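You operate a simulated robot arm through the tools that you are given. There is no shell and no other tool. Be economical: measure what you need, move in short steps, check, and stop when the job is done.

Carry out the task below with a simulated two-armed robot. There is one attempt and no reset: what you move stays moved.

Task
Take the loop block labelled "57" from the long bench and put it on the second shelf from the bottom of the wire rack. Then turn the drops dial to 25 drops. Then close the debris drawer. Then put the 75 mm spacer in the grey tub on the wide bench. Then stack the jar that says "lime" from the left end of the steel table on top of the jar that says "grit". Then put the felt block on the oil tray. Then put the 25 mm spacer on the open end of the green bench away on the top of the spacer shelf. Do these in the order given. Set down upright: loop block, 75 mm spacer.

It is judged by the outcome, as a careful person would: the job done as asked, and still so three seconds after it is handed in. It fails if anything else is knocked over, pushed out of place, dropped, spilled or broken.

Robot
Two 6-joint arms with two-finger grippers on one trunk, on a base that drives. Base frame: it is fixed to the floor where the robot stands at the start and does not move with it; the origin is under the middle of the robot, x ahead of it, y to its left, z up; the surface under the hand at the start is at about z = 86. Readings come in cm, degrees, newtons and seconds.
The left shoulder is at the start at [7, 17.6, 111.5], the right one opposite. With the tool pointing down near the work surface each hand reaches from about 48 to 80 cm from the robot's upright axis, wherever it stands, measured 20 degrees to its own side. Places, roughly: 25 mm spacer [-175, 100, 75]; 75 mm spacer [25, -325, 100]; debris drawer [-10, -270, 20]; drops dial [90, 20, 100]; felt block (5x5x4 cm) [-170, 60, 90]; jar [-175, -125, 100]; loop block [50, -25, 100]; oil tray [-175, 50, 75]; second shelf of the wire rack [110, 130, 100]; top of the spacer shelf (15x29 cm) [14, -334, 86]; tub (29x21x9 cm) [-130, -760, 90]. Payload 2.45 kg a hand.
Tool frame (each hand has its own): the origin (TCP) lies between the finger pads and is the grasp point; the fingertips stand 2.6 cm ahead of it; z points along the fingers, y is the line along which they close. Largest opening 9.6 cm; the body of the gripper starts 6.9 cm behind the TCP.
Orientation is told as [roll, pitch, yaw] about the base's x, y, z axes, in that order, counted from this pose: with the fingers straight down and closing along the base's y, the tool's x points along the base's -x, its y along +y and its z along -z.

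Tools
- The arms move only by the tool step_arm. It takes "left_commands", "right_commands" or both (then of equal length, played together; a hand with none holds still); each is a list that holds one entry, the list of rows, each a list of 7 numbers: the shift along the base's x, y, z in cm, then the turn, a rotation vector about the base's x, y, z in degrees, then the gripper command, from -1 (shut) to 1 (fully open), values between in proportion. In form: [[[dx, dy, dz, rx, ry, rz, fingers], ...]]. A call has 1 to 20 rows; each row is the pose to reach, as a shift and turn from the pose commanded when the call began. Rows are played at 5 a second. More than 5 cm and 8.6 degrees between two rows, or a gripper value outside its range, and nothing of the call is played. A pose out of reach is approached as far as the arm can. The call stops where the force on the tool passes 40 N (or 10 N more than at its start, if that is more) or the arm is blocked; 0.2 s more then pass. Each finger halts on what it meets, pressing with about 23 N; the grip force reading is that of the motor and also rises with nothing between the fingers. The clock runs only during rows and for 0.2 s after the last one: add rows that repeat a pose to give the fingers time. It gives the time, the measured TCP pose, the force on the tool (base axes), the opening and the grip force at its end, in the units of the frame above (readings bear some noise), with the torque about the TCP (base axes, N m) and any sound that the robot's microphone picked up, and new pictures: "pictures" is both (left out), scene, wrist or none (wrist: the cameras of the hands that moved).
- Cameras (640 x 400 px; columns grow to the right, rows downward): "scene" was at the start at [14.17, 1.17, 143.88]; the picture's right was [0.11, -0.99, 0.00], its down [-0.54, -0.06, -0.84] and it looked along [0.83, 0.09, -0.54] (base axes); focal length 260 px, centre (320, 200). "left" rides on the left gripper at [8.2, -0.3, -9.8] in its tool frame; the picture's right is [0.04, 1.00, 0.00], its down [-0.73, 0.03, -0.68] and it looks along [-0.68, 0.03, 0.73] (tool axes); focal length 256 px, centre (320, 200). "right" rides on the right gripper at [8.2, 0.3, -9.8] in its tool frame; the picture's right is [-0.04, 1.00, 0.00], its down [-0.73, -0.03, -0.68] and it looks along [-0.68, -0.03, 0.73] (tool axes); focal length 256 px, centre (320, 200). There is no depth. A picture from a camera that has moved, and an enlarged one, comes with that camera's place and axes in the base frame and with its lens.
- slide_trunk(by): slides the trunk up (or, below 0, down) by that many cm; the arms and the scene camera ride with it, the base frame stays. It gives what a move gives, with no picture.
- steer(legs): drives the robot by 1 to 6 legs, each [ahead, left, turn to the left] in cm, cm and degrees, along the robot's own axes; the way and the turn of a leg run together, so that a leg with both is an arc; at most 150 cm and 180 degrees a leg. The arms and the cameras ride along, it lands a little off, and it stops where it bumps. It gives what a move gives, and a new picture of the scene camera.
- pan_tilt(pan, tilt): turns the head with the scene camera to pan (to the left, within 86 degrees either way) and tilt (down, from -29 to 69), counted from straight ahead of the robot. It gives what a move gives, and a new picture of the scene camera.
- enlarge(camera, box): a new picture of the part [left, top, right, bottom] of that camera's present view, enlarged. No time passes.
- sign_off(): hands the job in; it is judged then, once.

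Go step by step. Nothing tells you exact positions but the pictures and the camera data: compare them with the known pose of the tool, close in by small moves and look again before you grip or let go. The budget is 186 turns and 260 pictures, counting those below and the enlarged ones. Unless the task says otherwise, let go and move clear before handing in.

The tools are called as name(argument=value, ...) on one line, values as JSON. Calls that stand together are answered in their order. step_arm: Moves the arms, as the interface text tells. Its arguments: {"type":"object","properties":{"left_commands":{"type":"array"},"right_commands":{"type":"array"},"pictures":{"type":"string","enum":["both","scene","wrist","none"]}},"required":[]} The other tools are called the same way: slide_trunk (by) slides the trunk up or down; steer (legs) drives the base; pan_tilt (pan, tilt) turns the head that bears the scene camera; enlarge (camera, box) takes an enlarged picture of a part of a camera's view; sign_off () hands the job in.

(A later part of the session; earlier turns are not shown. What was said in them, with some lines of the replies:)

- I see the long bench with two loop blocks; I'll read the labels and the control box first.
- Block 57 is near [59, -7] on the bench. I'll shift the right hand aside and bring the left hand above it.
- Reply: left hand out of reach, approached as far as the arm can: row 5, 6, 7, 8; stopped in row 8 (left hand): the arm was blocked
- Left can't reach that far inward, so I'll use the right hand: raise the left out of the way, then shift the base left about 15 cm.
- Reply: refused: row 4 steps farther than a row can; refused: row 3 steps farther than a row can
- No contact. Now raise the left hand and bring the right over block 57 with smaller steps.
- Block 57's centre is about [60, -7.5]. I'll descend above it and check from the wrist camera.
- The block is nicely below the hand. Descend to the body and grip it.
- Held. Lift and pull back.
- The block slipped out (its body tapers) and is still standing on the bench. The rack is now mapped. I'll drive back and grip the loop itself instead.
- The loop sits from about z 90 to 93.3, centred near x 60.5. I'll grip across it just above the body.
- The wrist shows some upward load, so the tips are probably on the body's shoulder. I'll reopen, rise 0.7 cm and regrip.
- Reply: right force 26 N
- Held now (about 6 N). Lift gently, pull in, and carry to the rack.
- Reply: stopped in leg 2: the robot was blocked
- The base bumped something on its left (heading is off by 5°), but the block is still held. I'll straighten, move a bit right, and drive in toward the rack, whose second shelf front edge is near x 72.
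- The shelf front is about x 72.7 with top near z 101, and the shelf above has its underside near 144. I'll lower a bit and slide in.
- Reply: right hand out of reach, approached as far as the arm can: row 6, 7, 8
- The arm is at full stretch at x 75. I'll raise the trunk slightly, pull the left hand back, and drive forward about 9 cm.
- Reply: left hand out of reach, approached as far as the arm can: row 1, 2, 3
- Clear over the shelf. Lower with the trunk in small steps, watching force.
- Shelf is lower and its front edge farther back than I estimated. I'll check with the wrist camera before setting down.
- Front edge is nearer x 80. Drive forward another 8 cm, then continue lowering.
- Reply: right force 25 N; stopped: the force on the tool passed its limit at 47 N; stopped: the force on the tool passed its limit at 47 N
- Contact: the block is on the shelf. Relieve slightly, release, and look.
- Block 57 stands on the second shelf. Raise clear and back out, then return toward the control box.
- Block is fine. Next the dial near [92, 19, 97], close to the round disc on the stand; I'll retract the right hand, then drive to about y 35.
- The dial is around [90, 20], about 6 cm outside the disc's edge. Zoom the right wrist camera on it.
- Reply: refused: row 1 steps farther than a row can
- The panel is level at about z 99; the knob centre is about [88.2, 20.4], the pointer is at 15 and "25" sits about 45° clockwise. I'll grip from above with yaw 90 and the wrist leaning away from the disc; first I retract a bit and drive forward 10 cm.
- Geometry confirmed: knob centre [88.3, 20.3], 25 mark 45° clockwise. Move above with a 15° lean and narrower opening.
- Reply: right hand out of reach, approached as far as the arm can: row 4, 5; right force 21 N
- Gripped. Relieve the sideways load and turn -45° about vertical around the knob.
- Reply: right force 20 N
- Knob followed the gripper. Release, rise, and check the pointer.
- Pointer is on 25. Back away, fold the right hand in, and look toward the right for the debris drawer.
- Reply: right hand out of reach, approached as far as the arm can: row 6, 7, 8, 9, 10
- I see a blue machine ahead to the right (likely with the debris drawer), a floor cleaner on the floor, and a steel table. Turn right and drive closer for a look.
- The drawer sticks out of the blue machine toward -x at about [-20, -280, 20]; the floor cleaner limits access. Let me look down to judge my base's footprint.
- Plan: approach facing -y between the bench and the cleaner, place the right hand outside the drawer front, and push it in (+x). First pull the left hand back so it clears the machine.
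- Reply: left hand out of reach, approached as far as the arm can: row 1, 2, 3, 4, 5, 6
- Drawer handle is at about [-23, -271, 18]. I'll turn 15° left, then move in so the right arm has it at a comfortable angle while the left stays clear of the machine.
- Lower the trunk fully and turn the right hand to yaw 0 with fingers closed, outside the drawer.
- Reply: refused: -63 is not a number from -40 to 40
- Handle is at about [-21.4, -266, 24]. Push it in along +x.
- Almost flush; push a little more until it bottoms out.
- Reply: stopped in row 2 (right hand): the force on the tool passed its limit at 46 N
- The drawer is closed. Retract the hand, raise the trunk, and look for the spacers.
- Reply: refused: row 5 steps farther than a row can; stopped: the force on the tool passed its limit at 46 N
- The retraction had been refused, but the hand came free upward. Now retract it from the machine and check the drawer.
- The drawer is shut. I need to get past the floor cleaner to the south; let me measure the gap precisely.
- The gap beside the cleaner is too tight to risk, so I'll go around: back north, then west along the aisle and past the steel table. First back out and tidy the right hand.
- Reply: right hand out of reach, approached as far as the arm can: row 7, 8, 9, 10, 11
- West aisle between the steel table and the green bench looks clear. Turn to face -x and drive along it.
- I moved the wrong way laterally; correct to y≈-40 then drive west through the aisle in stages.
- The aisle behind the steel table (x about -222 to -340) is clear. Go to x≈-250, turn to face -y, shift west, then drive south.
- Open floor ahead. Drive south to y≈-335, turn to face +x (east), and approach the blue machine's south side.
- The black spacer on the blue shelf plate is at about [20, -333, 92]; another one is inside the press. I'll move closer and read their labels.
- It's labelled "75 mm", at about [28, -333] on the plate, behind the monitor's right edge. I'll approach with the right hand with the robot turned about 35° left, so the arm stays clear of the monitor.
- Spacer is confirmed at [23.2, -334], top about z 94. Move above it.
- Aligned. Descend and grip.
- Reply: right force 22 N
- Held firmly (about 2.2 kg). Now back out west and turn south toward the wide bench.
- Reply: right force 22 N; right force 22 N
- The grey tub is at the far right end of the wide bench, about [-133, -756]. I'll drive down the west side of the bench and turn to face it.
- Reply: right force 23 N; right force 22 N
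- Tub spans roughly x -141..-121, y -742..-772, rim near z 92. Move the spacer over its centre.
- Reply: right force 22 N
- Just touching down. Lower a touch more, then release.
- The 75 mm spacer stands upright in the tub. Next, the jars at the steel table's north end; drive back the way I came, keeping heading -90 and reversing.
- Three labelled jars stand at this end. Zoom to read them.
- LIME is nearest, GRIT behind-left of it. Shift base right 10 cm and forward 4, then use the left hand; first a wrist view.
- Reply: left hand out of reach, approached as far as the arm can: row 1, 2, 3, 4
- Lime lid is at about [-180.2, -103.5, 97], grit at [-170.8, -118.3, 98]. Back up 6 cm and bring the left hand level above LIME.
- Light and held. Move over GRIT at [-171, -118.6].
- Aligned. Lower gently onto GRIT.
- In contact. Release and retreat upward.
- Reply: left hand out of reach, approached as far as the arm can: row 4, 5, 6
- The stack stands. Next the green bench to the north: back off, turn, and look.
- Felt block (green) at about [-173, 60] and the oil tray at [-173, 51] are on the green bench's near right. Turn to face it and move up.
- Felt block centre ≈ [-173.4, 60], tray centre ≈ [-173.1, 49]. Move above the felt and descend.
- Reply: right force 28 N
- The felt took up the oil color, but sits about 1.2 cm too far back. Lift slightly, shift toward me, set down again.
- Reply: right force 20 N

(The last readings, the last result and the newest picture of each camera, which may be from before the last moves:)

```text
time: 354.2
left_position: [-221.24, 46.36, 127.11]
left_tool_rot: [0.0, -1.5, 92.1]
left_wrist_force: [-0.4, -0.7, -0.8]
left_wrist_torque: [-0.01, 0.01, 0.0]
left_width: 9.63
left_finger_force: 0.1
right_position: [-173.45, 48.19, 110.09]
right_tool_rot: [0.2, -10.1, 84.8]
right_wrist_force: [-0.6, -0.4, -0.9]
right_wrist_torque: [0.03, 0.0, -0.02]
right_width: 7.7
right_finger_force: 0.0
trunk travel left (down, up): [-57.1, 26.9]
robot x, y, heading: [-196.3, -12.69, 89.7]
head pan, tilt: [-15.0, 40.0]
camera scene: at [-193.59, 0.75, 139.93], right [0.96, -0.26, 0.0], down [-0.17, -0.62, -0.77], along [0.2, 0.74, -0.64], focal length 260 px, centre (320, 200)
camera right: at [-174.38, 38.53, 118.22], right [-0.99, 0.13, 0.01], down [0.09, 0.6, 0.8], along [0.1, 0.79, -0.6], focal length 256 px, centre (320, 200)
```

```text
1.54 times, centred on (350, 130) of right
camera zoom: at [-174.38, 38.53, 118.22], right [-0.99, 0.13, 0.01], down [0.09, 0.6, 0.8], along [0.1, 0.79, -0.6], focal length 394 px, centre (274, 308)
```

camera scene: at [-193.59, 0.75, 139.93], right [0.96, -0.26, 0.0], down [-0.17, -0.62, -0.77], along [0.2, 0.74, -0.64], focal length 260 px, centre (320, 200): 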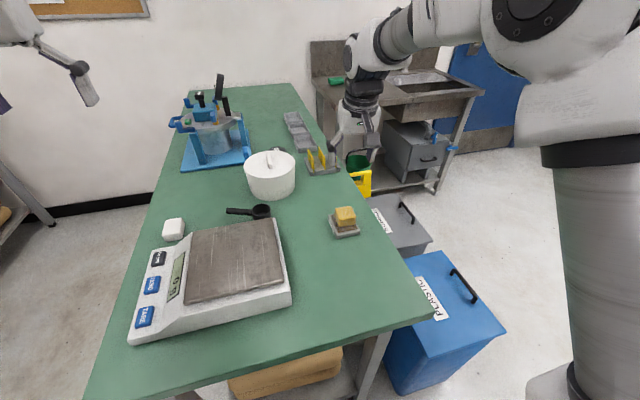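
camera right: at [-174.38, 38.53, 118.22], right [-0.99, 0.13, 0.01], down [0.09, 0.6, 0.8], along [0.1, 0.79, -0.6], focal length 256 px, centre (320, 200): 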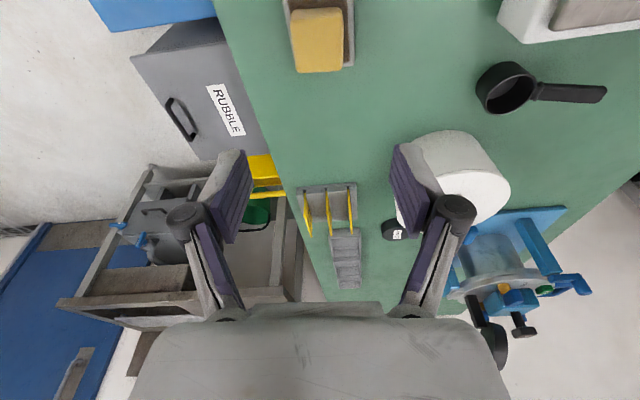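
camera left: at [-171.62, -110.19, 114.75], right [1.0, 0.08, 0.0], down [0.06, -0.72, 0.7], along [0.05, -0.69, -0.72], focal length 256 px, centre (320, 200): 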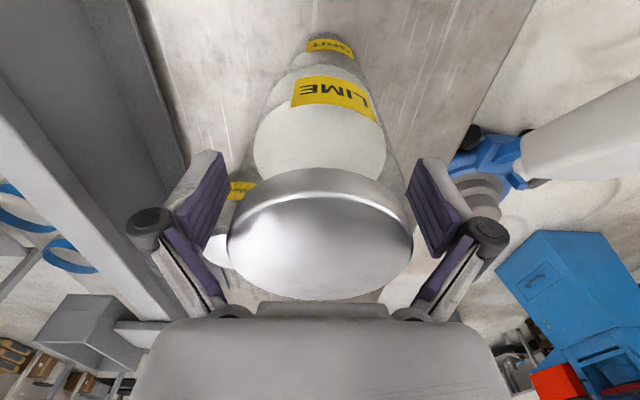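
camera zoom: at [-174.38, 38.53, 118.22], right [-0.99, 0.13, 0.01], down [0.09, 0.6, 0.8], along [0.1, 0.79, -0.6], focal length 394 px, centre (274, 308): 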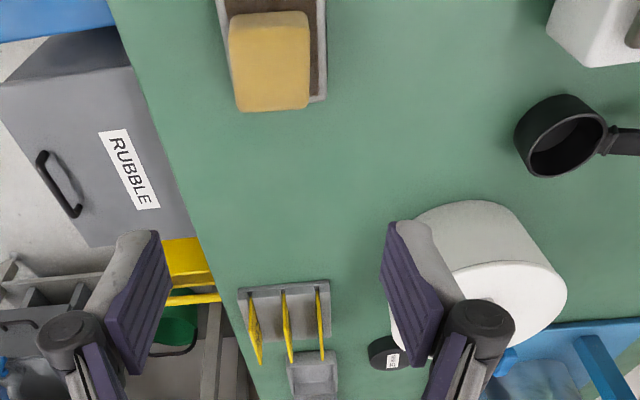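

Felt is on the tray. The 25 mm spacer is the black puck behind the white bowl at about [-185, 95]. I'll reach it from the bench's west side, turned about 35° so the right arm avoids the clamp. Raise the trunk and drive around.

enlarge(camera="right", box=[360, 205, 430, 250])

slide_trunk(by=18)

steer(legs=[[-25, 0, 0], [0, 67, 0], [110, 0, 0]])

pan_tilt(pan=-60, tilt=40)

```text
8.89 times, centred on (395, 228) of right
camera zoom: at [-174.38, 38.53, 118.22], right [-0.99, 0.13, 0.01], down [0.09, 0.6, 0.8], along [0.1, 0.79, -0.6], focal length 2276 px, centre (-347, -44)
```

zoom: 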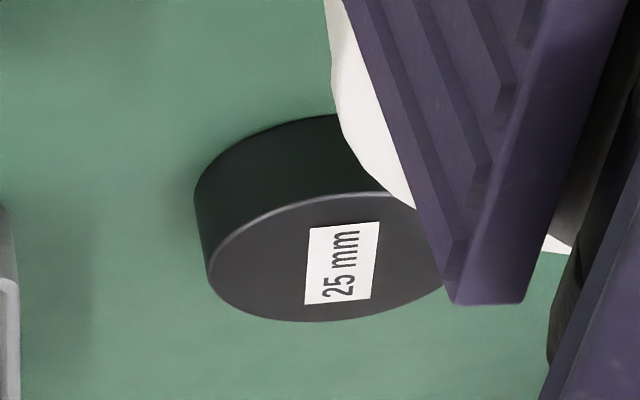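

```text
time: 356.2
left_position: [-221.28, 46.32, 145.12]
left_tool_rot: [0.0, -1.4, 92.1]
left_wrist_force: [0.2, 0.3, 0.6]
left_wrist_torque: [0.01, 0.0, -0.01]
left_width: 9.58
left_finger_force: 0.1
right_position: [-173.34, 48.45, 127.94]
right_tool_rot: [0.2, -10.1, 84.8]
right_wrist_force: [0.6, 0.1, -0.3]
right_wrist_torque: [0.01, 0.02, 0.02]
right_width: 7.71
right_finger_force: 0.0
trunk travel left (down, up): [-75.1, 8.9]
robot x, y, heading: [-196.28, -12.89, 89.8]
head pan, tilt: [-15.0, 40.0]
```

```text
time: 366.6
left_position: [-287.51, 133.44, 145.22]
left_tool_rot: [0.0, -1.5, 92.3]
left_wrist_force: [0.1, 0.4, -0.3]
left_wrist_torque: [0.01, 0.02, 0.02]
left_width: 9.6
left_finger_force: 0.1
right_position: [-239.52, 135.62, 128.02]
right_tool_rot: [0.2, -10.3, 84.8]
right_wrist_force: [-0.2, 0.2, -0.2]
right_wrist_torque: [-0.01, -0.04, 0.04]
right_width: 7.69
right_finger_force: 0.0
trunk travel left (down, up): [-75.1, 8.9]
robot x, y, heading: [-262.47, 74.93, 89.9]
head pan, tilt: [-15.0, 40.0]
camera scene: at [-259.66, 88.01, 157.92], right [0.97, -0.26, 0.0], down [-0.17, -0.62, -0.77], along [0.2, 0.74, -0.64], focal length 260 px, centre (320, 200)
```

scene: 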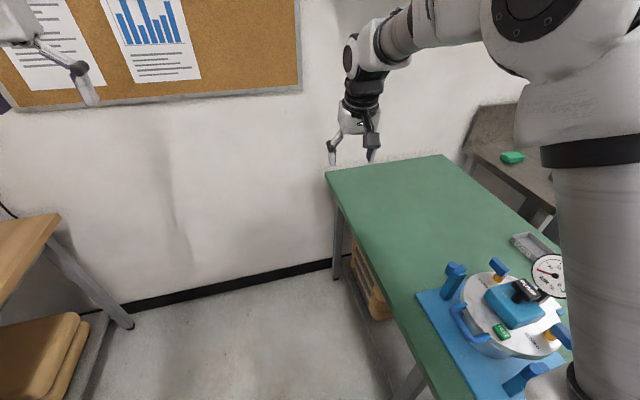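

```text
time: 367.7
left_position: [-287.46, 133.58, 145.15]
left_tool_rot: [0.0, -1.4, 92.2]
left_wrist_force: [0.4, 0.2, -1.2]
left_wrist_torque: [0.01, 0.0, -0.01]
left_width: 9.56
left_finger_force: 0.1
right_position: [-239.59, 135.54, 128.1]
right_tool_rot: [0.2, -10.2, 84.9]
right_wrist_force: [0.2, -0.5, -0.7]
right_wrist_torque: [0.02, -0.02, 0.0]
right_width: 7.67
right_finger_force: 0.1
trunk travel left (down, up): [-75.1, 8.9]
robot x, y, heading: [-261.99, 74.87, 89.8]
head pan, tilt: [-60.0, 40.0]
camera scene: at [-254.51, 84.09, 157.92], right [0.5, -0.87, 0.0], down [-0.56, -0.32, -0.77], along [0.66, 0.38, -0.64], focal length 260 px, centre (320, 200)
```

scene: 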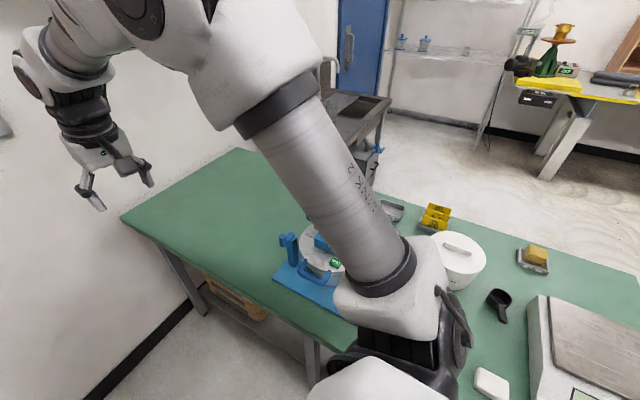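

Confirmed "25 mm". Turn right 55° so the right arm faces it.

steer(legs=[[0, 0, -55]])

step_arm(right_commands=[[[0, -2, -2, 0, 0, 0, 1], [0, -4, -4, 0, 0, 0, 1]]], pictures="wrist")

pan_tilt(pan=0, tilt=42)

```text
time: 370.6
left_position: [-228.2, 129.12, 145.16]
left_tool_rot: [0.0, -1.5, 37.0]
left_wrist_force: [-0.4, 1.0, -0.6]
left_wrist_torque: [0.01, 0.02, 0.04]
left_width: 9.63
left_finger_force: 0.0
right_position: [-199.13, 90.9, 128.01]
right_tool_rot: [0.2, -10.2, 29.8]
right_wrist_force: [-0.4, 0.2, 0.8]
right_wrist_torque: [0.0, 0.0, -0.01]
right_width: 7.71
right_finger_force: 0.0
trunk travel left (down, up): [-75.1, 8.9]
robot x, y, heading: [-262.07, 74.83, 34.9]
head pan, tilt: [-60.0, 40.0]
camera scene: at [-250.1, 74.11, 157.92], right [-0.43, -0.9, 0.0], down [-0.58, 0.27, -0.77], along [0.69, -0.33, -0.64], focal length 260 px, centre (320, 200)
```

scene: 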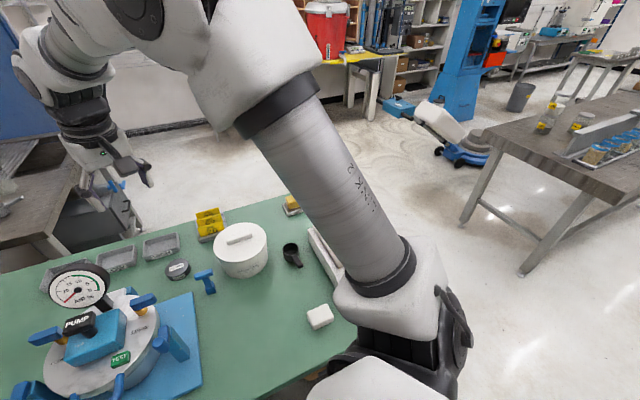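

```text
time: 371.2
left_position: [-228.19, 128.87, 145.19]
left_tool_rot: [0.1, -1.4, 37.0]
left_wrist_force: [-0.3, -1.0, 0.1]
left_wrist_torque: [0.02, 0.02, -0.01]
left_width: 9.61
left_finger_force: 0.1
right_position: [-199.1, 86.72, 123.84]
right_tool_rot: [0.2, -10.2, 29.8]
right_wrist_force: [-0.4, -0.1, -0.8]
right_wrist_torque: [0.05, 0.0, 0.01]
right_width: 9.59
right_finger_force: 0.0
trunk travel left (down, up): [-75.1, 8.9]
robot x, y, heading: [-262.29, 74.77, 35.1]
head pan, tilt: [-60.0, 40.0]
camera right: at [-207.59, 82.11, 132.06], right [-0.46, 0.89, 0.01], down [0.54, 0.27, 0.8], along [0.7, 0.38, -0.6], focal length 256 px, centre (320, 200)
```

right: 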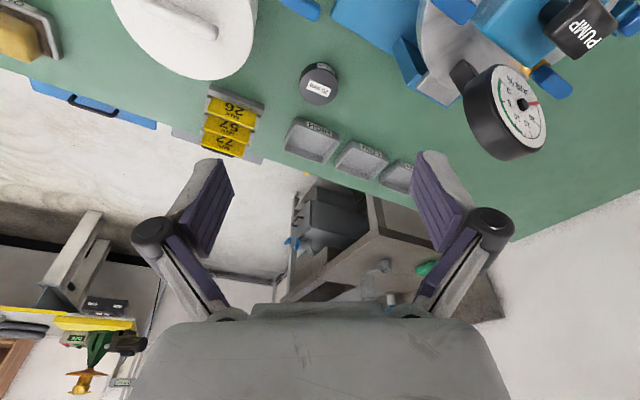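

```text
time: 372.5
left_position: [-228.09, 129.08, 145.17]
left_tool_rot: [0.0, -1.4, 36.9]
left_wrist_force: [-0.4, 0.0, 0.2]
left_wrist_torque: [-0.03, -0.02, 0.01]
left_width: 9.59
left_finger_force: 0.2
right_position: [-199.26, 86.75, 124.02]
right_tool_rot: [0.2, -10.2, 29.8]
right_wrist_force: [0.7, 0.3, 0.1]
right_wrist_torque: [0.0, -0.01, -0.01]
right_width: 9.6
right_finger_force: 0.1
trunk travel left (down, up): [-75.1, 8.9]
robot x, y, heading: [-262.31, 74.55, 34.7]
head pan, tilt: [0.0, 42.0]
camera scene: at [-250.86, 82.44, 157.62], right [0.57, -0.82, 0.0], down [-0.55, -0.38, -0.74], along [0.61, 0.42, -0.67], focal length 260 px, centre (320, 200)
```

scene: 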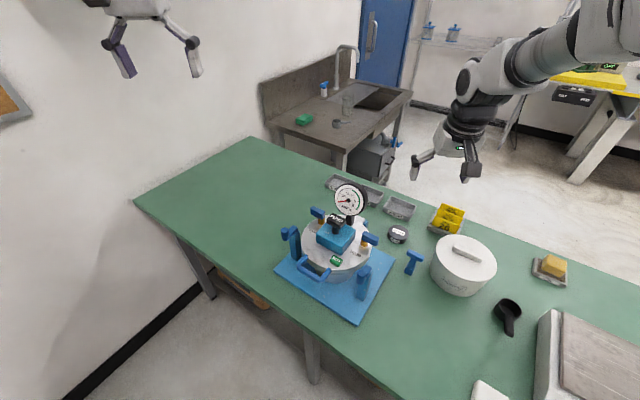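

Puck at [-187.1, 93.5]. Lower the trunk 10 and move the right hand above it.

slide_trunk(by=-10)

step_arm(right_commands=[[[3, 1.5, -2, 0, 0, 0, 1], [6, 3.5, -4, 0, 0, 0, 1], [9, 5.5, -7, 0, 0, 0, 1], [12, 6.8, -10, 0, 0, 0, 1], [12, 6.8, -14, 0, 0, 0, 1]]], pictures="both")

```text
time: 373.8
left_position: [-228.3, 129.17, 135.13]
left_tool_rot: [0.0, -1.3, 37.0]
left_wrist_force: [-0.2, 0.6, 0.2]
left_wrist_torque: [0.01, 0.02, -0.02]
left_width: 9.6
left_finger_force: 0.0
right_position: [-199.29, 86.78, 113.93]
right_tool_rot: [0.2, -10.1, 29.7]
right_wrist_force: [0.0, -0.5, -0.3]
right_wrist_torque: [-0.01, 0.01, 0.02]
right_width: 9.57
right_finger_force: 0.2
trunk travel left (down, up): [-65.1, 18.9]
robot x, y, heading: [-261.82, 74.38, 34.9]
head pan, tilt: [0.0, 42.0]
```

```text
time: 375.0
left_position: [-228.23, 129.12, 135.19]
left_tool_rot: [-0.1, -1.4, 37.0]
left_wrist_force: [-0.3, 0.2, 0.7]
left_wrist_torque: [-0.01, 0.0, 0.02]
left_width: 9.6
left_finger_force: 0.2
right_position: [-187.17, 93.64, 99.99]
right_tool_rot: [0.2, -10.3, 29.8]
right_wrist_force: [0.4, -0.3, -0.6]
right_wrist_torque: [0.01, 0.01, -0.02]
right_width: 9.58
right_finger_force: 0.0
trunk travel left (down, up): [-65.1, 18.9]
robot x, y, heading: [-262.3, 74.81, 34.6]
head pan, tilt: [0.0, 42.0]
camera scene: at [-250.85, 82.46, 147.63], right [0.57, -0.82, 0.0], down [-0.55, -0.38, -0.74], along [0.61, 0.42, -0.67], focal length 260 px, centre (320, 200)
camera right: at [-195.6, 89.01, 108.09], right [-0.46, 0.89, 0.01], down [0.54, 0.27, 0.8], along [0.7, 0.37, -0.6], focal length 256 px, centre (320, 200)
```

scene: 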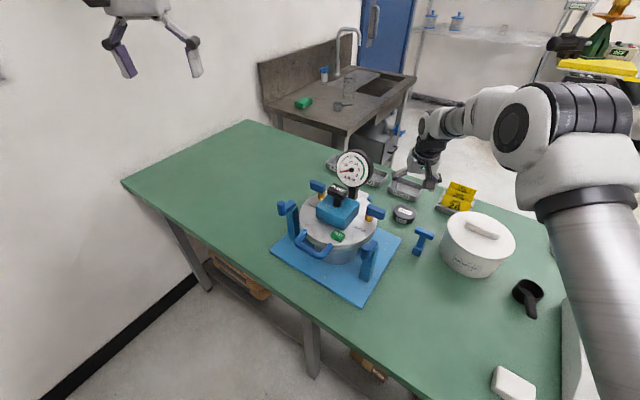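
right: 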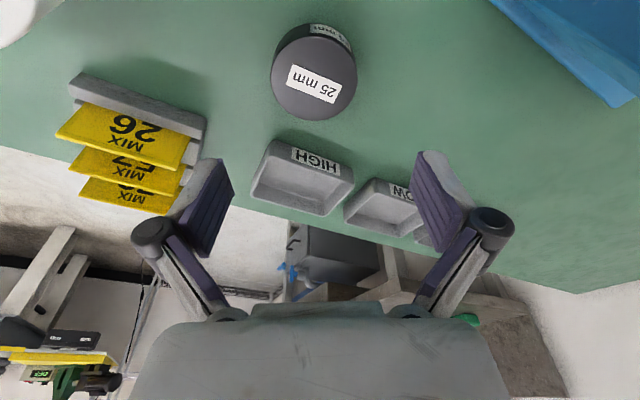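

step_arm(right_commands=[[[0.5, -0.2, -4, 0, 0, 0, 1], [0.5, -0.2, -8, 0, 0, 0, 1], [0.5, -0.2, -10, 0, 0, 0, 1], [0.5, -0.2, -11, 0, 0, 0, 1], [0.5, -0.2, -11, 0, 0, 0, 0.5], [0.5, -0.2, -11, 0, 0, 0, -0.2], [0.5, -0.2, -11, 0, 0, 0, -1], [0.5, -0.2, -11, 0, 0, 0, -1]]], pictures="wrist")

```text
time: 376.8
left_position: [-228.17, 129.14, 135.04]
left_tool_rot: [-0.1, -1.4, 37.1]
left_wrist_force: [-0.8, -0.3, 0.2]
left_wrist_torque: [0.04, -0.03, 0.01]
left_width: 9.61
left_finger_force: 0.1
right_position: [-186.7, 93.37, 88.86]
right_tool_rot: [0.2, -10.1, 29.8]
right_wrist_force: [0.2, -0.3, 0.4]
right_wrist_torque: [0.08, -0.04, 0.03]
right_width: 6.94
right_finger_force: 22.6
trunk travel left (down, up): [-65.1, 18.9]
robot x, y, heading: [-262.03, 74.76, 34.8]
head pan, tilt: [0.0, 42.0]
camera right: at [-195.17, 88.79, 97.1], right [-0.46, 0.89, 0.01], down [0.54, 0.27, 0.8], along [0.7, 0.37, -0.6], focal length 256 px, centre (320, 200)
```

right: 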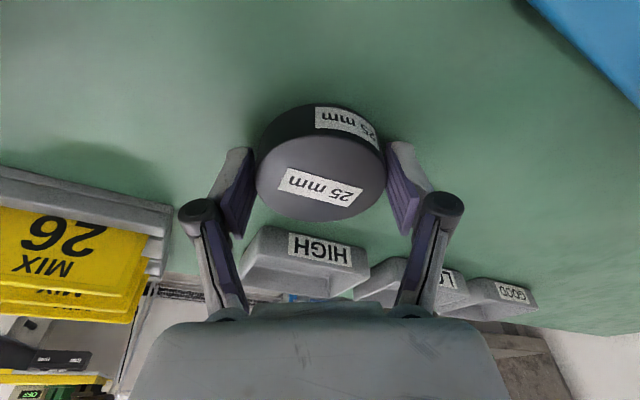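

step_arm(right_commands=[[[0, 0, 1.5, 0, 0, 0, -1], [0, 0, 4.5, 0, 0, 0, -1], [0, 0, 9, 0, 0, 0, -1], [0, 0, 13, 0, 0, 0, -1], [-2, -1.5, 16, 0, 0, 0, -1], [-5, -3, 19, 0, 0, 0, -1], [-8.5, -5, 21, 0, 0, 0, -1], [-12, -7, 23, 0, 0, 0, -1]]], pictures="wrist")

slide_trunk(by=12)

```text
time: 378.6
left_position: [-228.44, 128.94, 135.32]
left_tool_rot: [-0.1, -1.6, 37.0]
left_wrist_force: [0.1, -0.5, 1.0]
left_wrist_torque: [0.06, -0.05, -0.02]
left_width: 9.59
left_finger_force: 0.0
right_position: [-198.88, 86.29, 112.0]
right_tool_rot: [0.2, -10.3, 29.8]
right_wrist_force: [0.0, 0.8, -6.4]
right_wrist_torque: [0.03, 0.02, 0.0]
right_width: 6.94
right_finger_force: 23.6
trunk travel left (down, up): [-65.1, 18.9]
robot x, y, heading: [-262.18, 74.46, 34.6]
head pan, tilt: [0.0, 42.0]
camera right: at [-207.37, 81.63, 120.23], right [-0.46, 0.89, 0.01], down [0.54, 0.27, 0.8], along [0.71, 0.38, -0.6], focal length 256 px, centre (320, 200)
```

right: 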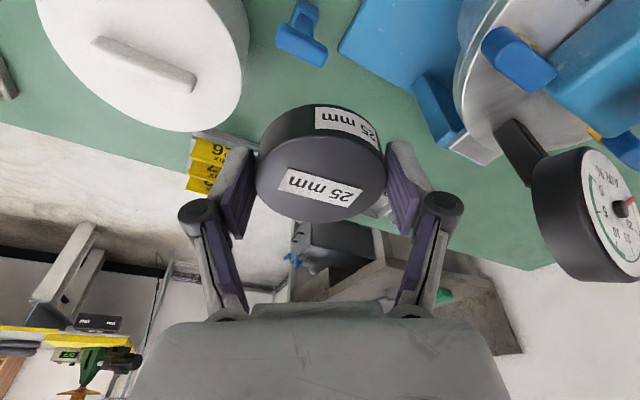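

```text
time: 380.1
left_position: [-228.14, 129.07, 147.06]
left_tool_rot: [0.1, -1.3, 37.0]
left_wrist_force: [0.3, 0.5, 0.3]
left_wrist_torque: [0.02, 0.02, 0.01]
left_width: 9.62
left_finger_force: 0.0
right_position: [-198.61, 86.53, 123.87]
right_tool_rot: [0.3, -10.1, 29.8]
right_wrist_force: [0.2, 0.8, -6.7]
right_wrist_torque: [-0.04, 0.05, 0.03]
right_width: 6.96
right_finger_force: 23.0
trunk travel left (down, up): [-77.1, 6.9]
robot x, y, heading: [-262.11, 74.61, 34.7]
head pan, tilt: [0.0, 42.0]
```

Held. Now drive the known route back: south through the west aisle, then east to the blue press.

steer(legs=[[0, 0, -124.7], [0, -21, 0], [150, 0, 0], [150, 0, 0], [132, 0, 0]])

steer(legs=[[0, 0, 90], [120, 0, 0]])

pan_tilt(pan=0, tilt=28)

```text
time: 407.2
left_position: [-270.02, -414.28, 147.14]
left_tool_rot: [0.1, -1.5, -88.7]
left_wrist_force: [0.5, 0.4, -0.3]
left_wrist_torque: [-0.01, -0.01, -0.03]
left_width: 9.59
left_finger_force: 0.0
right_position: [-321.8, -413.07, 123.98]
right_tool_rot: [0.3, -10.1, -96.1]
right_wrist_force: [-0.2, 0.1, -6.9]
right_wrist_torque: [0.04, 0.02, 0.03]
right_width: 6.96
right_finger_force: 22.6
trunk travel left (down, up): [-77.1, 6.9]
robot x, y, heading: [-294.31, -354.77, -91.5]
head pan, tilt: [0.0, 42.0]
camera scene: at [-294.22, -368.05, 159.62], right [-1.0, 0.02, 0.0], down [0.01, 0.67, -0.74], along [-0.02, -0.74, -0.67], focal length 260 px, centre (320, 200)
```

scene: 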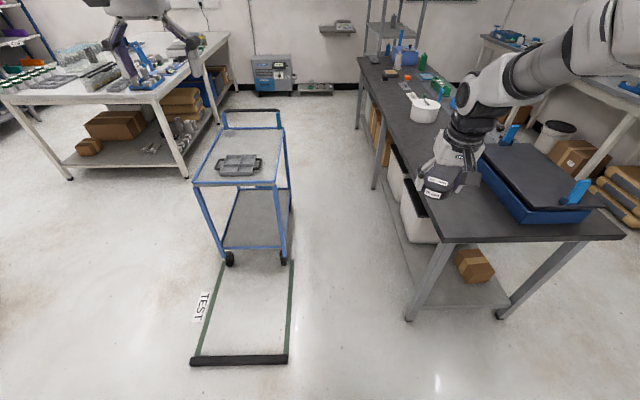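

```text
time: 417.1
left_position: [-114.69, -334.88, 147.12]
left_tool_rot: [0.0, -1.3, 0.7]
left_wrist_force: [0.3, -0.2, -1.2]
left_wrist_torque: [0.0, 0.04, 0.02]
left_width: 9.61
left_finger_force: 0.0
right_position: [-116.21, -386.75, 123.94]
right_tool_rot: [0.2, -10.1, -6.6]
right_wrist_force: [0.5, 0.6, -7.8]
right_wrist_torque: [-0.02, 0.07, -0.02]
right_width: 6.94
right_finger_force: 22.5
trunk travel left (down, up): [-77.1, 6.9]
robot x, y, heading: [-174.19, -358.81, -1.4]
head pan, tilt: [0.0, 42.0]
camera scene: at [-160.54, -358.83, 159.62], right [-0.03, -1.0, 0.0], down [-0.67, 0.02, -0.74], along [0.74, -0.02, -0.67], focal length 260 px, centre (320, 200)
```

scene: 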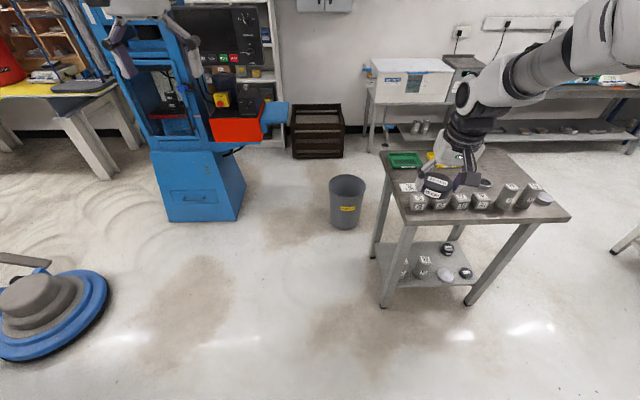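

```text
time: 417.8
left_position: [-114.6, -334.91, 147.02]
left_tool_rot: [-0.1, -1.3, 0.7]
left_wrist_force: [0.1, -0.2, -0.2]
left_wrist_torque: [0.0, -0.01, -0.01]
left_width: 9.62
left_finger_force: 0.0
right_position: [-116.06, -386.7, 123.75]
right_tool_rot: [0.3, -10.1, -6.6]
right_wrist_force: [-0.3, -0.1, -8.4]
right_wrist_torque: [-0.03, 0.07, -0.02]
right_width: 6.93
right_finger_force: 22.4
trunk travel left (down, up): [-77.1, 6.9]
robot x, y, heading: [-174.14, -358.53, -1.4]
head pan, tilt: [0.0, 28.0]
camera scene: at [-159.68, -358.85, 161.75], right [-0.03, -1.0, 0.0], down [-0.47, 0.01, -0.88], along [0.88, -0.03, -0.47], focal length 260 px, centre (320, 200)
```

scene: 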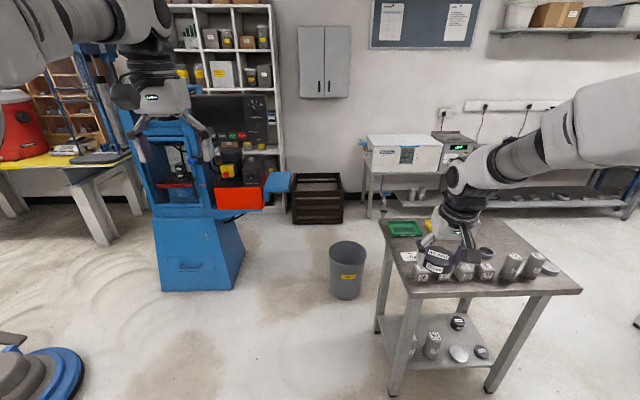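

Retract the left hand a bit, then repeat the earlier approach pose at the press.

step_arm(left_commands=[[[-4, 0, 0, 0, 0, 0, 1], [-8, 0, 0, 0, 0, 0, 1], [-12, 0, 0, 0, 0, 0, 1], [-14, 0, 0, 0, 0, 0, 1]]], pictures="none")

steer(legs=[[91, 2, 0], [0, 0, 36.4], [29.5, -20.6, 0]])

pan_tilt(pan=-12, tilt=35)

```text
time: 418.8
left_position: [-124.81, -334.91, 147.27]
left_tool_rot: [0.0, -1.2, 0.7]
left_wrist_force: [0.4, -0.2, 0.4]
left_wrist_torque: [0.02, 0.05, -0.02]
left_width: 9.61
left_finger_force: 0.0
left hand out of reach, approached as far as the arm can: row 3, 4
right_position: [-115.99, -386.74, 123.76]
right_tool_rot: [0.2, -10.0, -6.6]
right_wrist_force: [0.6, -0.1, -7.4]
right_wrist_torque: [0.03, 0.11, 0.01]
right_width: 6.93
right_finger_force: 23.1
trunk travel left (down, up): [-77.1, 6.9]
robot x, y, heading: [-174.36, -358.18, -1.7]
head pan, tilt: [0.0, 28.0]
```

```text
time: 427.2
left_position: [-22.51, -310.82, 147.35]
left_tool_rot: [0.0, -1.4, 37.3]
left_wrist_force: [-0.7, -0.6, -0.6]
left_wrist_torque: [0.01, -0.04, 0.03]
left_width: 9.61
left_finger_force: 0.0
right_position: [15.58, -347.19, 124.08]
right_tool_rot: [0.3, -10.2, 29.9]
right_wrist_force: [-0.1, 0.0, -7.1]
right_wrist_torque: [-0.06, 0.04, -0.02]
right_width: 6.96
right_finger_force: 22.5
trunk travel left (down, up): [-77.1, 6.9]
robot x, y, heading: [-47.83, -359.03, 34.8]
head pan, tilt: [0.0, 28.0]
camera scene: at [-35.96, -350.8, 161.78], right [0.57, -0.82, 0.0], down [-0.38, -0.27, -0.88], along [0.73, 0.5, -0.47], focal length 260 px, centre (320, 200)
```

scene: 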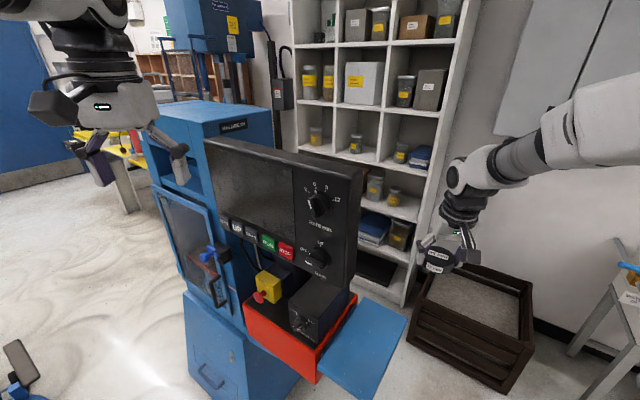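

```text
time: 428.0
left_position: [-22.03, -310.8, 147.17]
left_tool_rot: [0.0, -1.3, 37.1]
left_wrist_force: [0.4, 0.4, 0.1]
left_wrist_torque: [0.0, -0.01, -0.03]
left_width: 9.6
left_finger_force: 0.1
right_position: [15.8, -347.14, 123.84]
right_tool_rot: [0.2, -10.1, 29.9]
right_wrist_force: [0.1, -0.6, -7.5]
right_wrist_torque: [-0.05, 0.04, -0.02]
right_width: 6.95
right_finger_force: 23.5
trunk travel left (down, up): [-77.1, 6.9]
robot x, y, heading: [-47.94, -358.93, 34.8]
head pan, tilt: [-12.0, 35.0]
camera scene: at [-35.03, -352.58, 160.66], right [0.39, -0.92, 0.0], down [-0.53, -0.22, -0.82], along [0.75, 0.32, -0.57], focal length 260 px, centre (320, 200)
```

scene: 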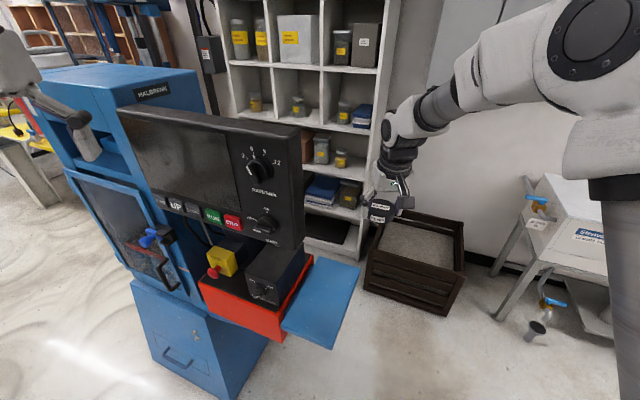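

Plate spans about x -1..28, y -341..-325. Lower the trunk 20 and carry the puck over [21.5, -334].

slide_trunk(by=-20)

step_arm(right_commands=[[[1.5, 3.5, 0, 0, 0, 0, -1], [3, 7, 0, 0, 0, 0, -1], [4.5, 10.5, -1, 0, 0, 0, -1], [5.7, 13.2, -3, 0, 0, 0, -1], [5.7, 13.2, -6, 0, 0, 0, -1]]], pictures="both")

```text
time: 430.1
left_position: [-22.17, -310.83, 127.23]
left_tool_rot: [0.0, -1.3, 37.2]
left_wrist_force: [0.4, 1.2, -0.2]
left_wrist_torque: [-0.01, 0.02, 0.0]
left_width: 9.61
left_finger_force: 0.2
right_position: [15.67, -347.24, 103.94]
right_tool_rot: [0.2, -10.3, 29.9]
right_wrist_force: [0.1, -0.4, -7.0]
right_wrist_torque: [-0.01, 0.04, -0.02]
right_width: 6.97
right_finger_force: 22.8
trunk travel left (down, up): [-57.1, 26.9]
robot x, y, heading: [-47.78, -359.23, 34.9]
head pan, tilt: [-12.0, 35.0]
```

```text
time: 431.4
left_position: [-22.02, -310.85, 127.3]
left_tool_rot: [0.1, -1.3, 37.2]
left_wrist_force: [0.3, -0.2, 0.6]
left_wrist_torque: [-0.02, 0.04, 0.0]
left_width: 9.6
left_finger_force: 0.1
right_position: [21.43, -333.9, 97.95]
right_tool_rot: [0.3, -10.1, 29.9]
right_wrist_force: [-0.1, -0.7, -7.5]
right_wrist_torque: [-0.01, 0.08, -0.01]
right_width: 6.95
right_finger_force: 23.2
trunk travel left (down, up): [-57.1, 26.9]
robot x, y, heading: [-48.03, -359.3, 34.9]
head pan, tilt: [-12.0, 35.0]
camera scene: at [-35.03, -352.63, 140.66], right [0.39, -0.92, 0.0], down [-0.53, -0.22, -0.82], along [0.75, 0.32, -0.57], focal length 260 px, centre (320, 200)
camera right: at [13.09, -338.53, 106.05], right [-0.46, 0.89, 0.01], down [0.54, 0.27, 0.8], along [0.7, 0.38, -0.6], focal length 256 px, centre (320, 200)
```

scene: 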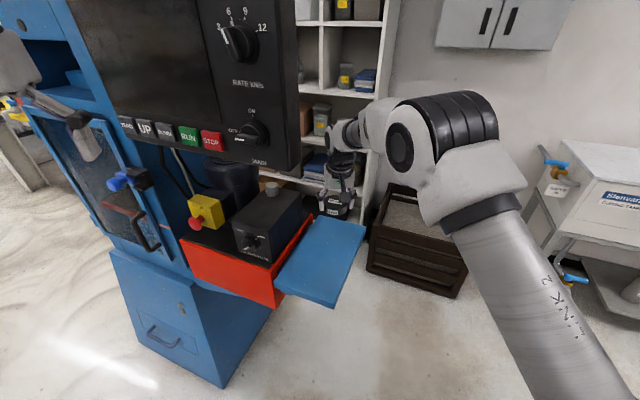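
right: 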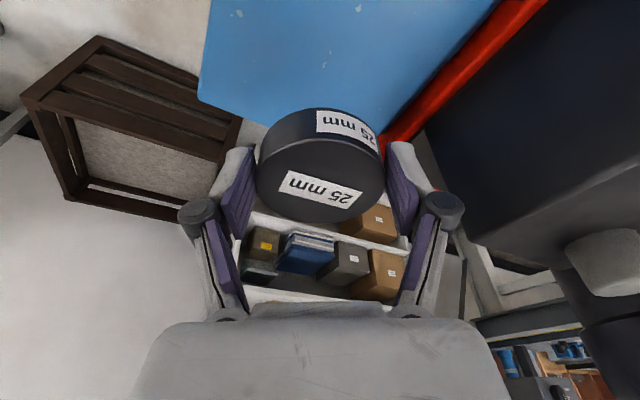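

step_arm(right_commands=[[[-2.5, 0, -2, 0, 0, 0, -1], [-2.5, 0, -5, 0, 0, 0, -1], [-2.5, 0, -7, 0, 0, 0, -1], [-2.5, 0, -7.9, 0, 0, 0, -1], [-2.5, 0, -7.9, 0, 0, 0, -1]]], pictures="both")

```text
time: 432.6
left_position: [-22.06, -310.74, 127.43]
left_tool_rot: [0.0, -1.2, 37.2]
left_wrist_force: [-0.1, 0.2, -0.1]
left_wrist_torque: [0.02, -0.01, -0.02]
left_width: 9.62
left_finger_force: 0.1
right_position: [19.05, -333.9, 89.89]
right_tool_rot: [0.2, -10.0, 29.9]
right_wrist_force: [0.8, 0.0, -7.0]
right_wrist_torque: [-0.06, 0.05, -0.01]
right_width: 6.95
right_finger_force: 23.0
trunk travel left (down, up): [-57.1, 26.9]
robot x, y, heading: [-47.88, -359.11, 34.7]
head pan, tilt: [-12.0, 35.0]
camera scene: at [-35.04, -352.57, 140.65], right [0.39, -0.92, 0.0], down [-0.53, -0.22, -0.82], along [0.75, 0.32, -0.57], focal length 260 px, centre (320, 200)
camera right: at [10.57, -338.54, 98.14], right [-0.46, 0.89, 0.01], down [0.54, 0.27, 0.8], along [0.7, 0.38, -0.6], focal length 256 px, centre (320, 200)
```

scene: 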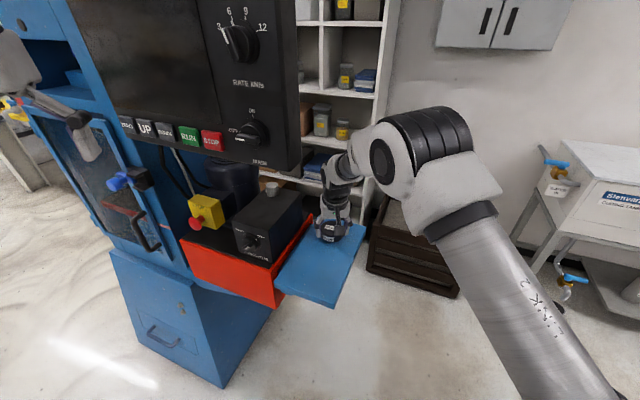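
right: 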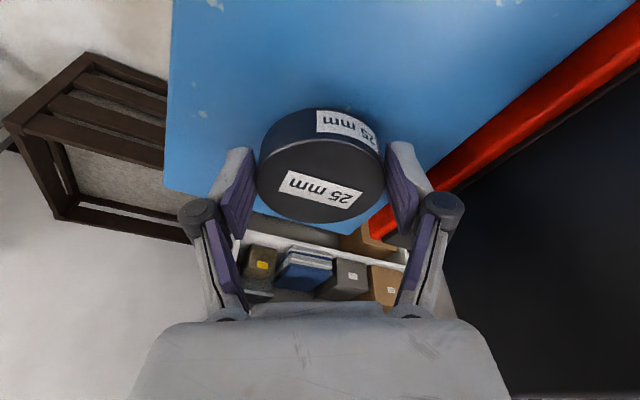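

step_arm(right_commands=[[[0, 0, -0.3, 0, 0, 0, -1], [0, 0, -0.6, 0, 0, 0, -1], [0, 0, -0.6, 0, 0, 0, -1]]], pictures="none")

step_arm(right_commands=[[[0, 0, -0.2, 0, 0, 0, -1], [0, 0, -0.3, 0, 0, 0, -1], [0, 0, -0.3, 0, 0, 0, -1]]], pictures="wrist")

```text
time: 433.4
left_position: [-22.11, -310.82, 127.36]
left_tool_rot: [0.0, -1.3, 37.2]
left_wrist_force: [-0.4, -0.3, 0.5]
left_wrist_torque: [0.0, 0.0, -0.01]
left_width: 9.6
left_finger_force: 0.1
right_position: [18.92, -334.04, 89.46]
right_tool_rot: [0.1, -10.1, 29.8]
right_wrist_force: [0.5, 0.0, -7.5]
right_wrist_torque: [-0.05, 0.06, 0.0]
right_width: 6.95
right_finger_force: 23.0
trunk travel left (down, up): [-57.1, 26.9]
robot x, y, heading: [-48.15, -358.79, 34.9]
head pan, tilt: [-12.0, 35.0]
```

```text
time: 434.1
left_position: [-22.08, -310.69, 127.34]
left_tool_rot: [0.1, -1.3, 37.2]
left_wrist_force: [0.2, 0.9, -0.8]
left_wrist_torque: [0.01, -0.01, -0.01]
left_width: 9.6
left_finger_force: 0.0
right_position: [18.9, -334.0, 89.13]
right_tool_rot: [0.2, -10.1, 29.9]
right_wrist_force: [0.6, -0.3, -7.9]
right_wrist_torque: [-0.01, 0.07, 0.01]
right_width: 6.94
right_finger_force: 23.4
trunk travel left (down, up): [-57.1, 26.9]
robot x, y, heading: [-47.68, -359.18, 34.8]
head pan, tilt: [-12.0, 35.0]
camera right: at [10.53, -338.57, 97.27], right [-0.46, 0.89, 0.01], down [0.54, 0.27, 0.8], along [0.7, 0.38, -0.6], focal length 256 px, centre (320, 200)
```

right: 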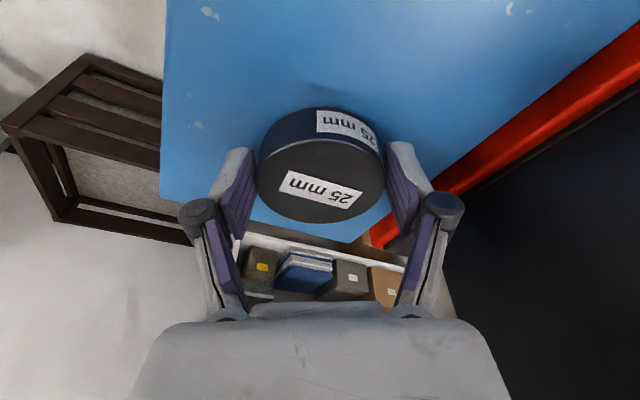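

step_arm(right_commands=[[[0, 0, -0.3, 0, 0, 0, -1], [0, 0, -0.6, 0, 0, 0, -1], [0, 0, -0.6, 0, 0, 0, -1]]], pictures="none")

step_arm(right_commands=[[[0, 0, -0.3, 0, 0, 0, -1], [0, 0, -0.3, 0, 0, 0, -1]]], pictures="none")

```text
time: 434.9
left_position: [-22.34, -310.83, 127.42]
left_tool_rot: [0.0, -1.4, 37.3]
left_wrist_force: [-0.9, 0.2, 0.0]
left_wrist_torque: [0.0, 0.01, -0.02]
left_width: 9.61
left_finger_force: 0.1
right_position: [18.91, -334.04, 88.75]
right_tool_rot: [0.2, -10.4, 29.9]
right_wrist_force: [6.4, -0.2, 14.9]
right_wrist_torque: [0.03, -0.31, 0.05]
right_width: 6.98
right_finger_force: 23.3
trunk travel left (down, up): [-57.1, 26.9]
robot x, y, heading: [-47.74, -359.12, 35.0]
head pan, tilt: [-12.0, 35.0]
```

```text
time: 435.6
left_position: [-22.42, -311.02, 127.33]
left_tool_rot: [0.0, -1.3, 37.2]
left_wrist_force: [-0.9, -0.2, 0.1]
left_wrist_torque: [0.01, 0.0, -0.01]
left_width: 9.61
left_finger_force: 0.0
right_position: [18.69, -333.96, 88.49]
right_tool_rot: [0.2, -10.3, 29.9]
right_wrist_force: [2.5, 0.0, 15.7]
right_wrist_torque: [0.01, -0.15, 0.09]
right_width: 6.98
right_finger_force: 22.9
trunk travel left (down, up): [-57.1, 26.9]
robot x, y, heading: [-47.99, -359.13, 34.9]
head pan, tilt: [-12.0, 35.0]
```

In contact with the plate. Release and lift away.

step_arm(right_commands=[[[0, 0, 0.4, 0, 0, 0, -0.2], [0, 0, 0.4, 0, 0, 0, 0.6], [0, 0, 0.4, 0, 0, 0, 0.8], [0, 0, 3, 0, 0, 0, 0.8], [0, 0, 7, 0, 0, 0, 0.8], [0, 0, 11, 0, 0, 0, 0.8], [-1, -4, 13, 0, 0, 0, 0.8], [-2, -8, 15, 0, 0, 0, 0.8], [-4, -12, 16, 0, 0, 0, 0.8]]], pictures="both")

```text
time: 437.6
left_position: [-22.38, -310.85, 127.35]
left_tool_rot: [0.0, -1.5, 37.2]
left_wrist_force: [-0.2, -0.8, 0.1]
left_wrist_torque: [0.04, 0.01, 0.03]
left_width: 9.59
left_finger_force: 0.1
right_position: [14.79, -346.3, 104.49]
right_tool_rot: [0.3, -10.2, 30.0]
right_wrist_force: [-0.2, -0.9, -0.4]
right_wrist_torque: [0.03, -0.03, 0.02]
right_width: 8.63
right_finger_force: 0.0
trunk travel left (down, up): [-57.1, 26.9]
robot x, y, heading: [-47.74, -358.78, 34.8]
head pan, tilt: [-12.0, 35.0]
camera scene: at [-35.33, -352.8, 140.69], right [0.39, -0.92, 0.0], down [-0.53, -0.22, -0.82], along [0.76, 0.32, -0.57], focal length 260 px, centre (320, 200)
camera right: at [6.31, -350.85, 112.67], right [-0.46, 0.89, 0.01], down [0.54, 0.27, 0.8], along [0.7, 0.38, -0.6], focal length 256 px, centre (320, 200)
```

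scene: 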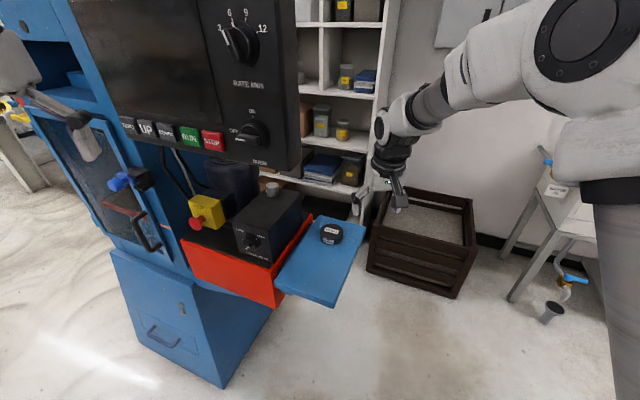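
right: 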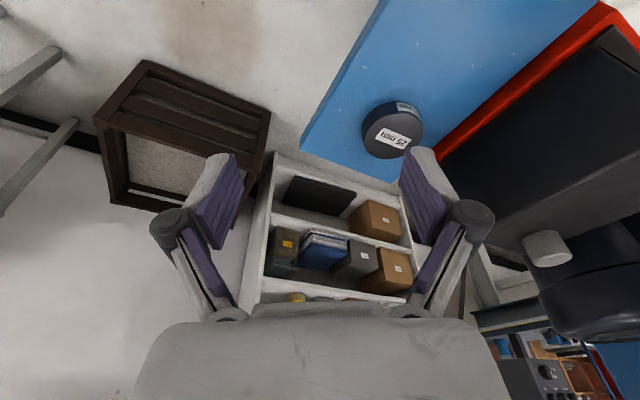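

The 25 mm spacer lies on the shelf plate, the drawer is still shut, and both hands are clear. Handing in.

sign_off()

```text
The job is handed in.
```

All seven steps are done in the order given, and both hands were clear of everything when I handed the job in.

- **Loop block 57:** it stands upright on the second shelf of the rack. On the first try it slipped out of the grip and stayed standing on the bench, so I gripped it again by the loop. The last few millimetres onto the shelf may have been a small drop.
- **Drops dial:** the pointer is at 25.
- **Debris drawer:** it is fully closed. My hand briefly caught under the handle while backing off, and the drawer was still shut when I checked afterwards.
- **75 mm spacer:** it stands upright in the grey tub.
- **Lime jar:** it is on top of the grit jar, possibly up to about half a centimetre off centre but steady.
- **Felt block:** it sits on the oil tray. It changed colour as it touched the tray, and I lifted it once to centre it.
- **25 mm spacer:** it lies on top of the spacer shelf.

Early on, while I was carrying the loop block to the rack, the robot was stopped by something on its left, near the blue door. I did not identify what it touched.
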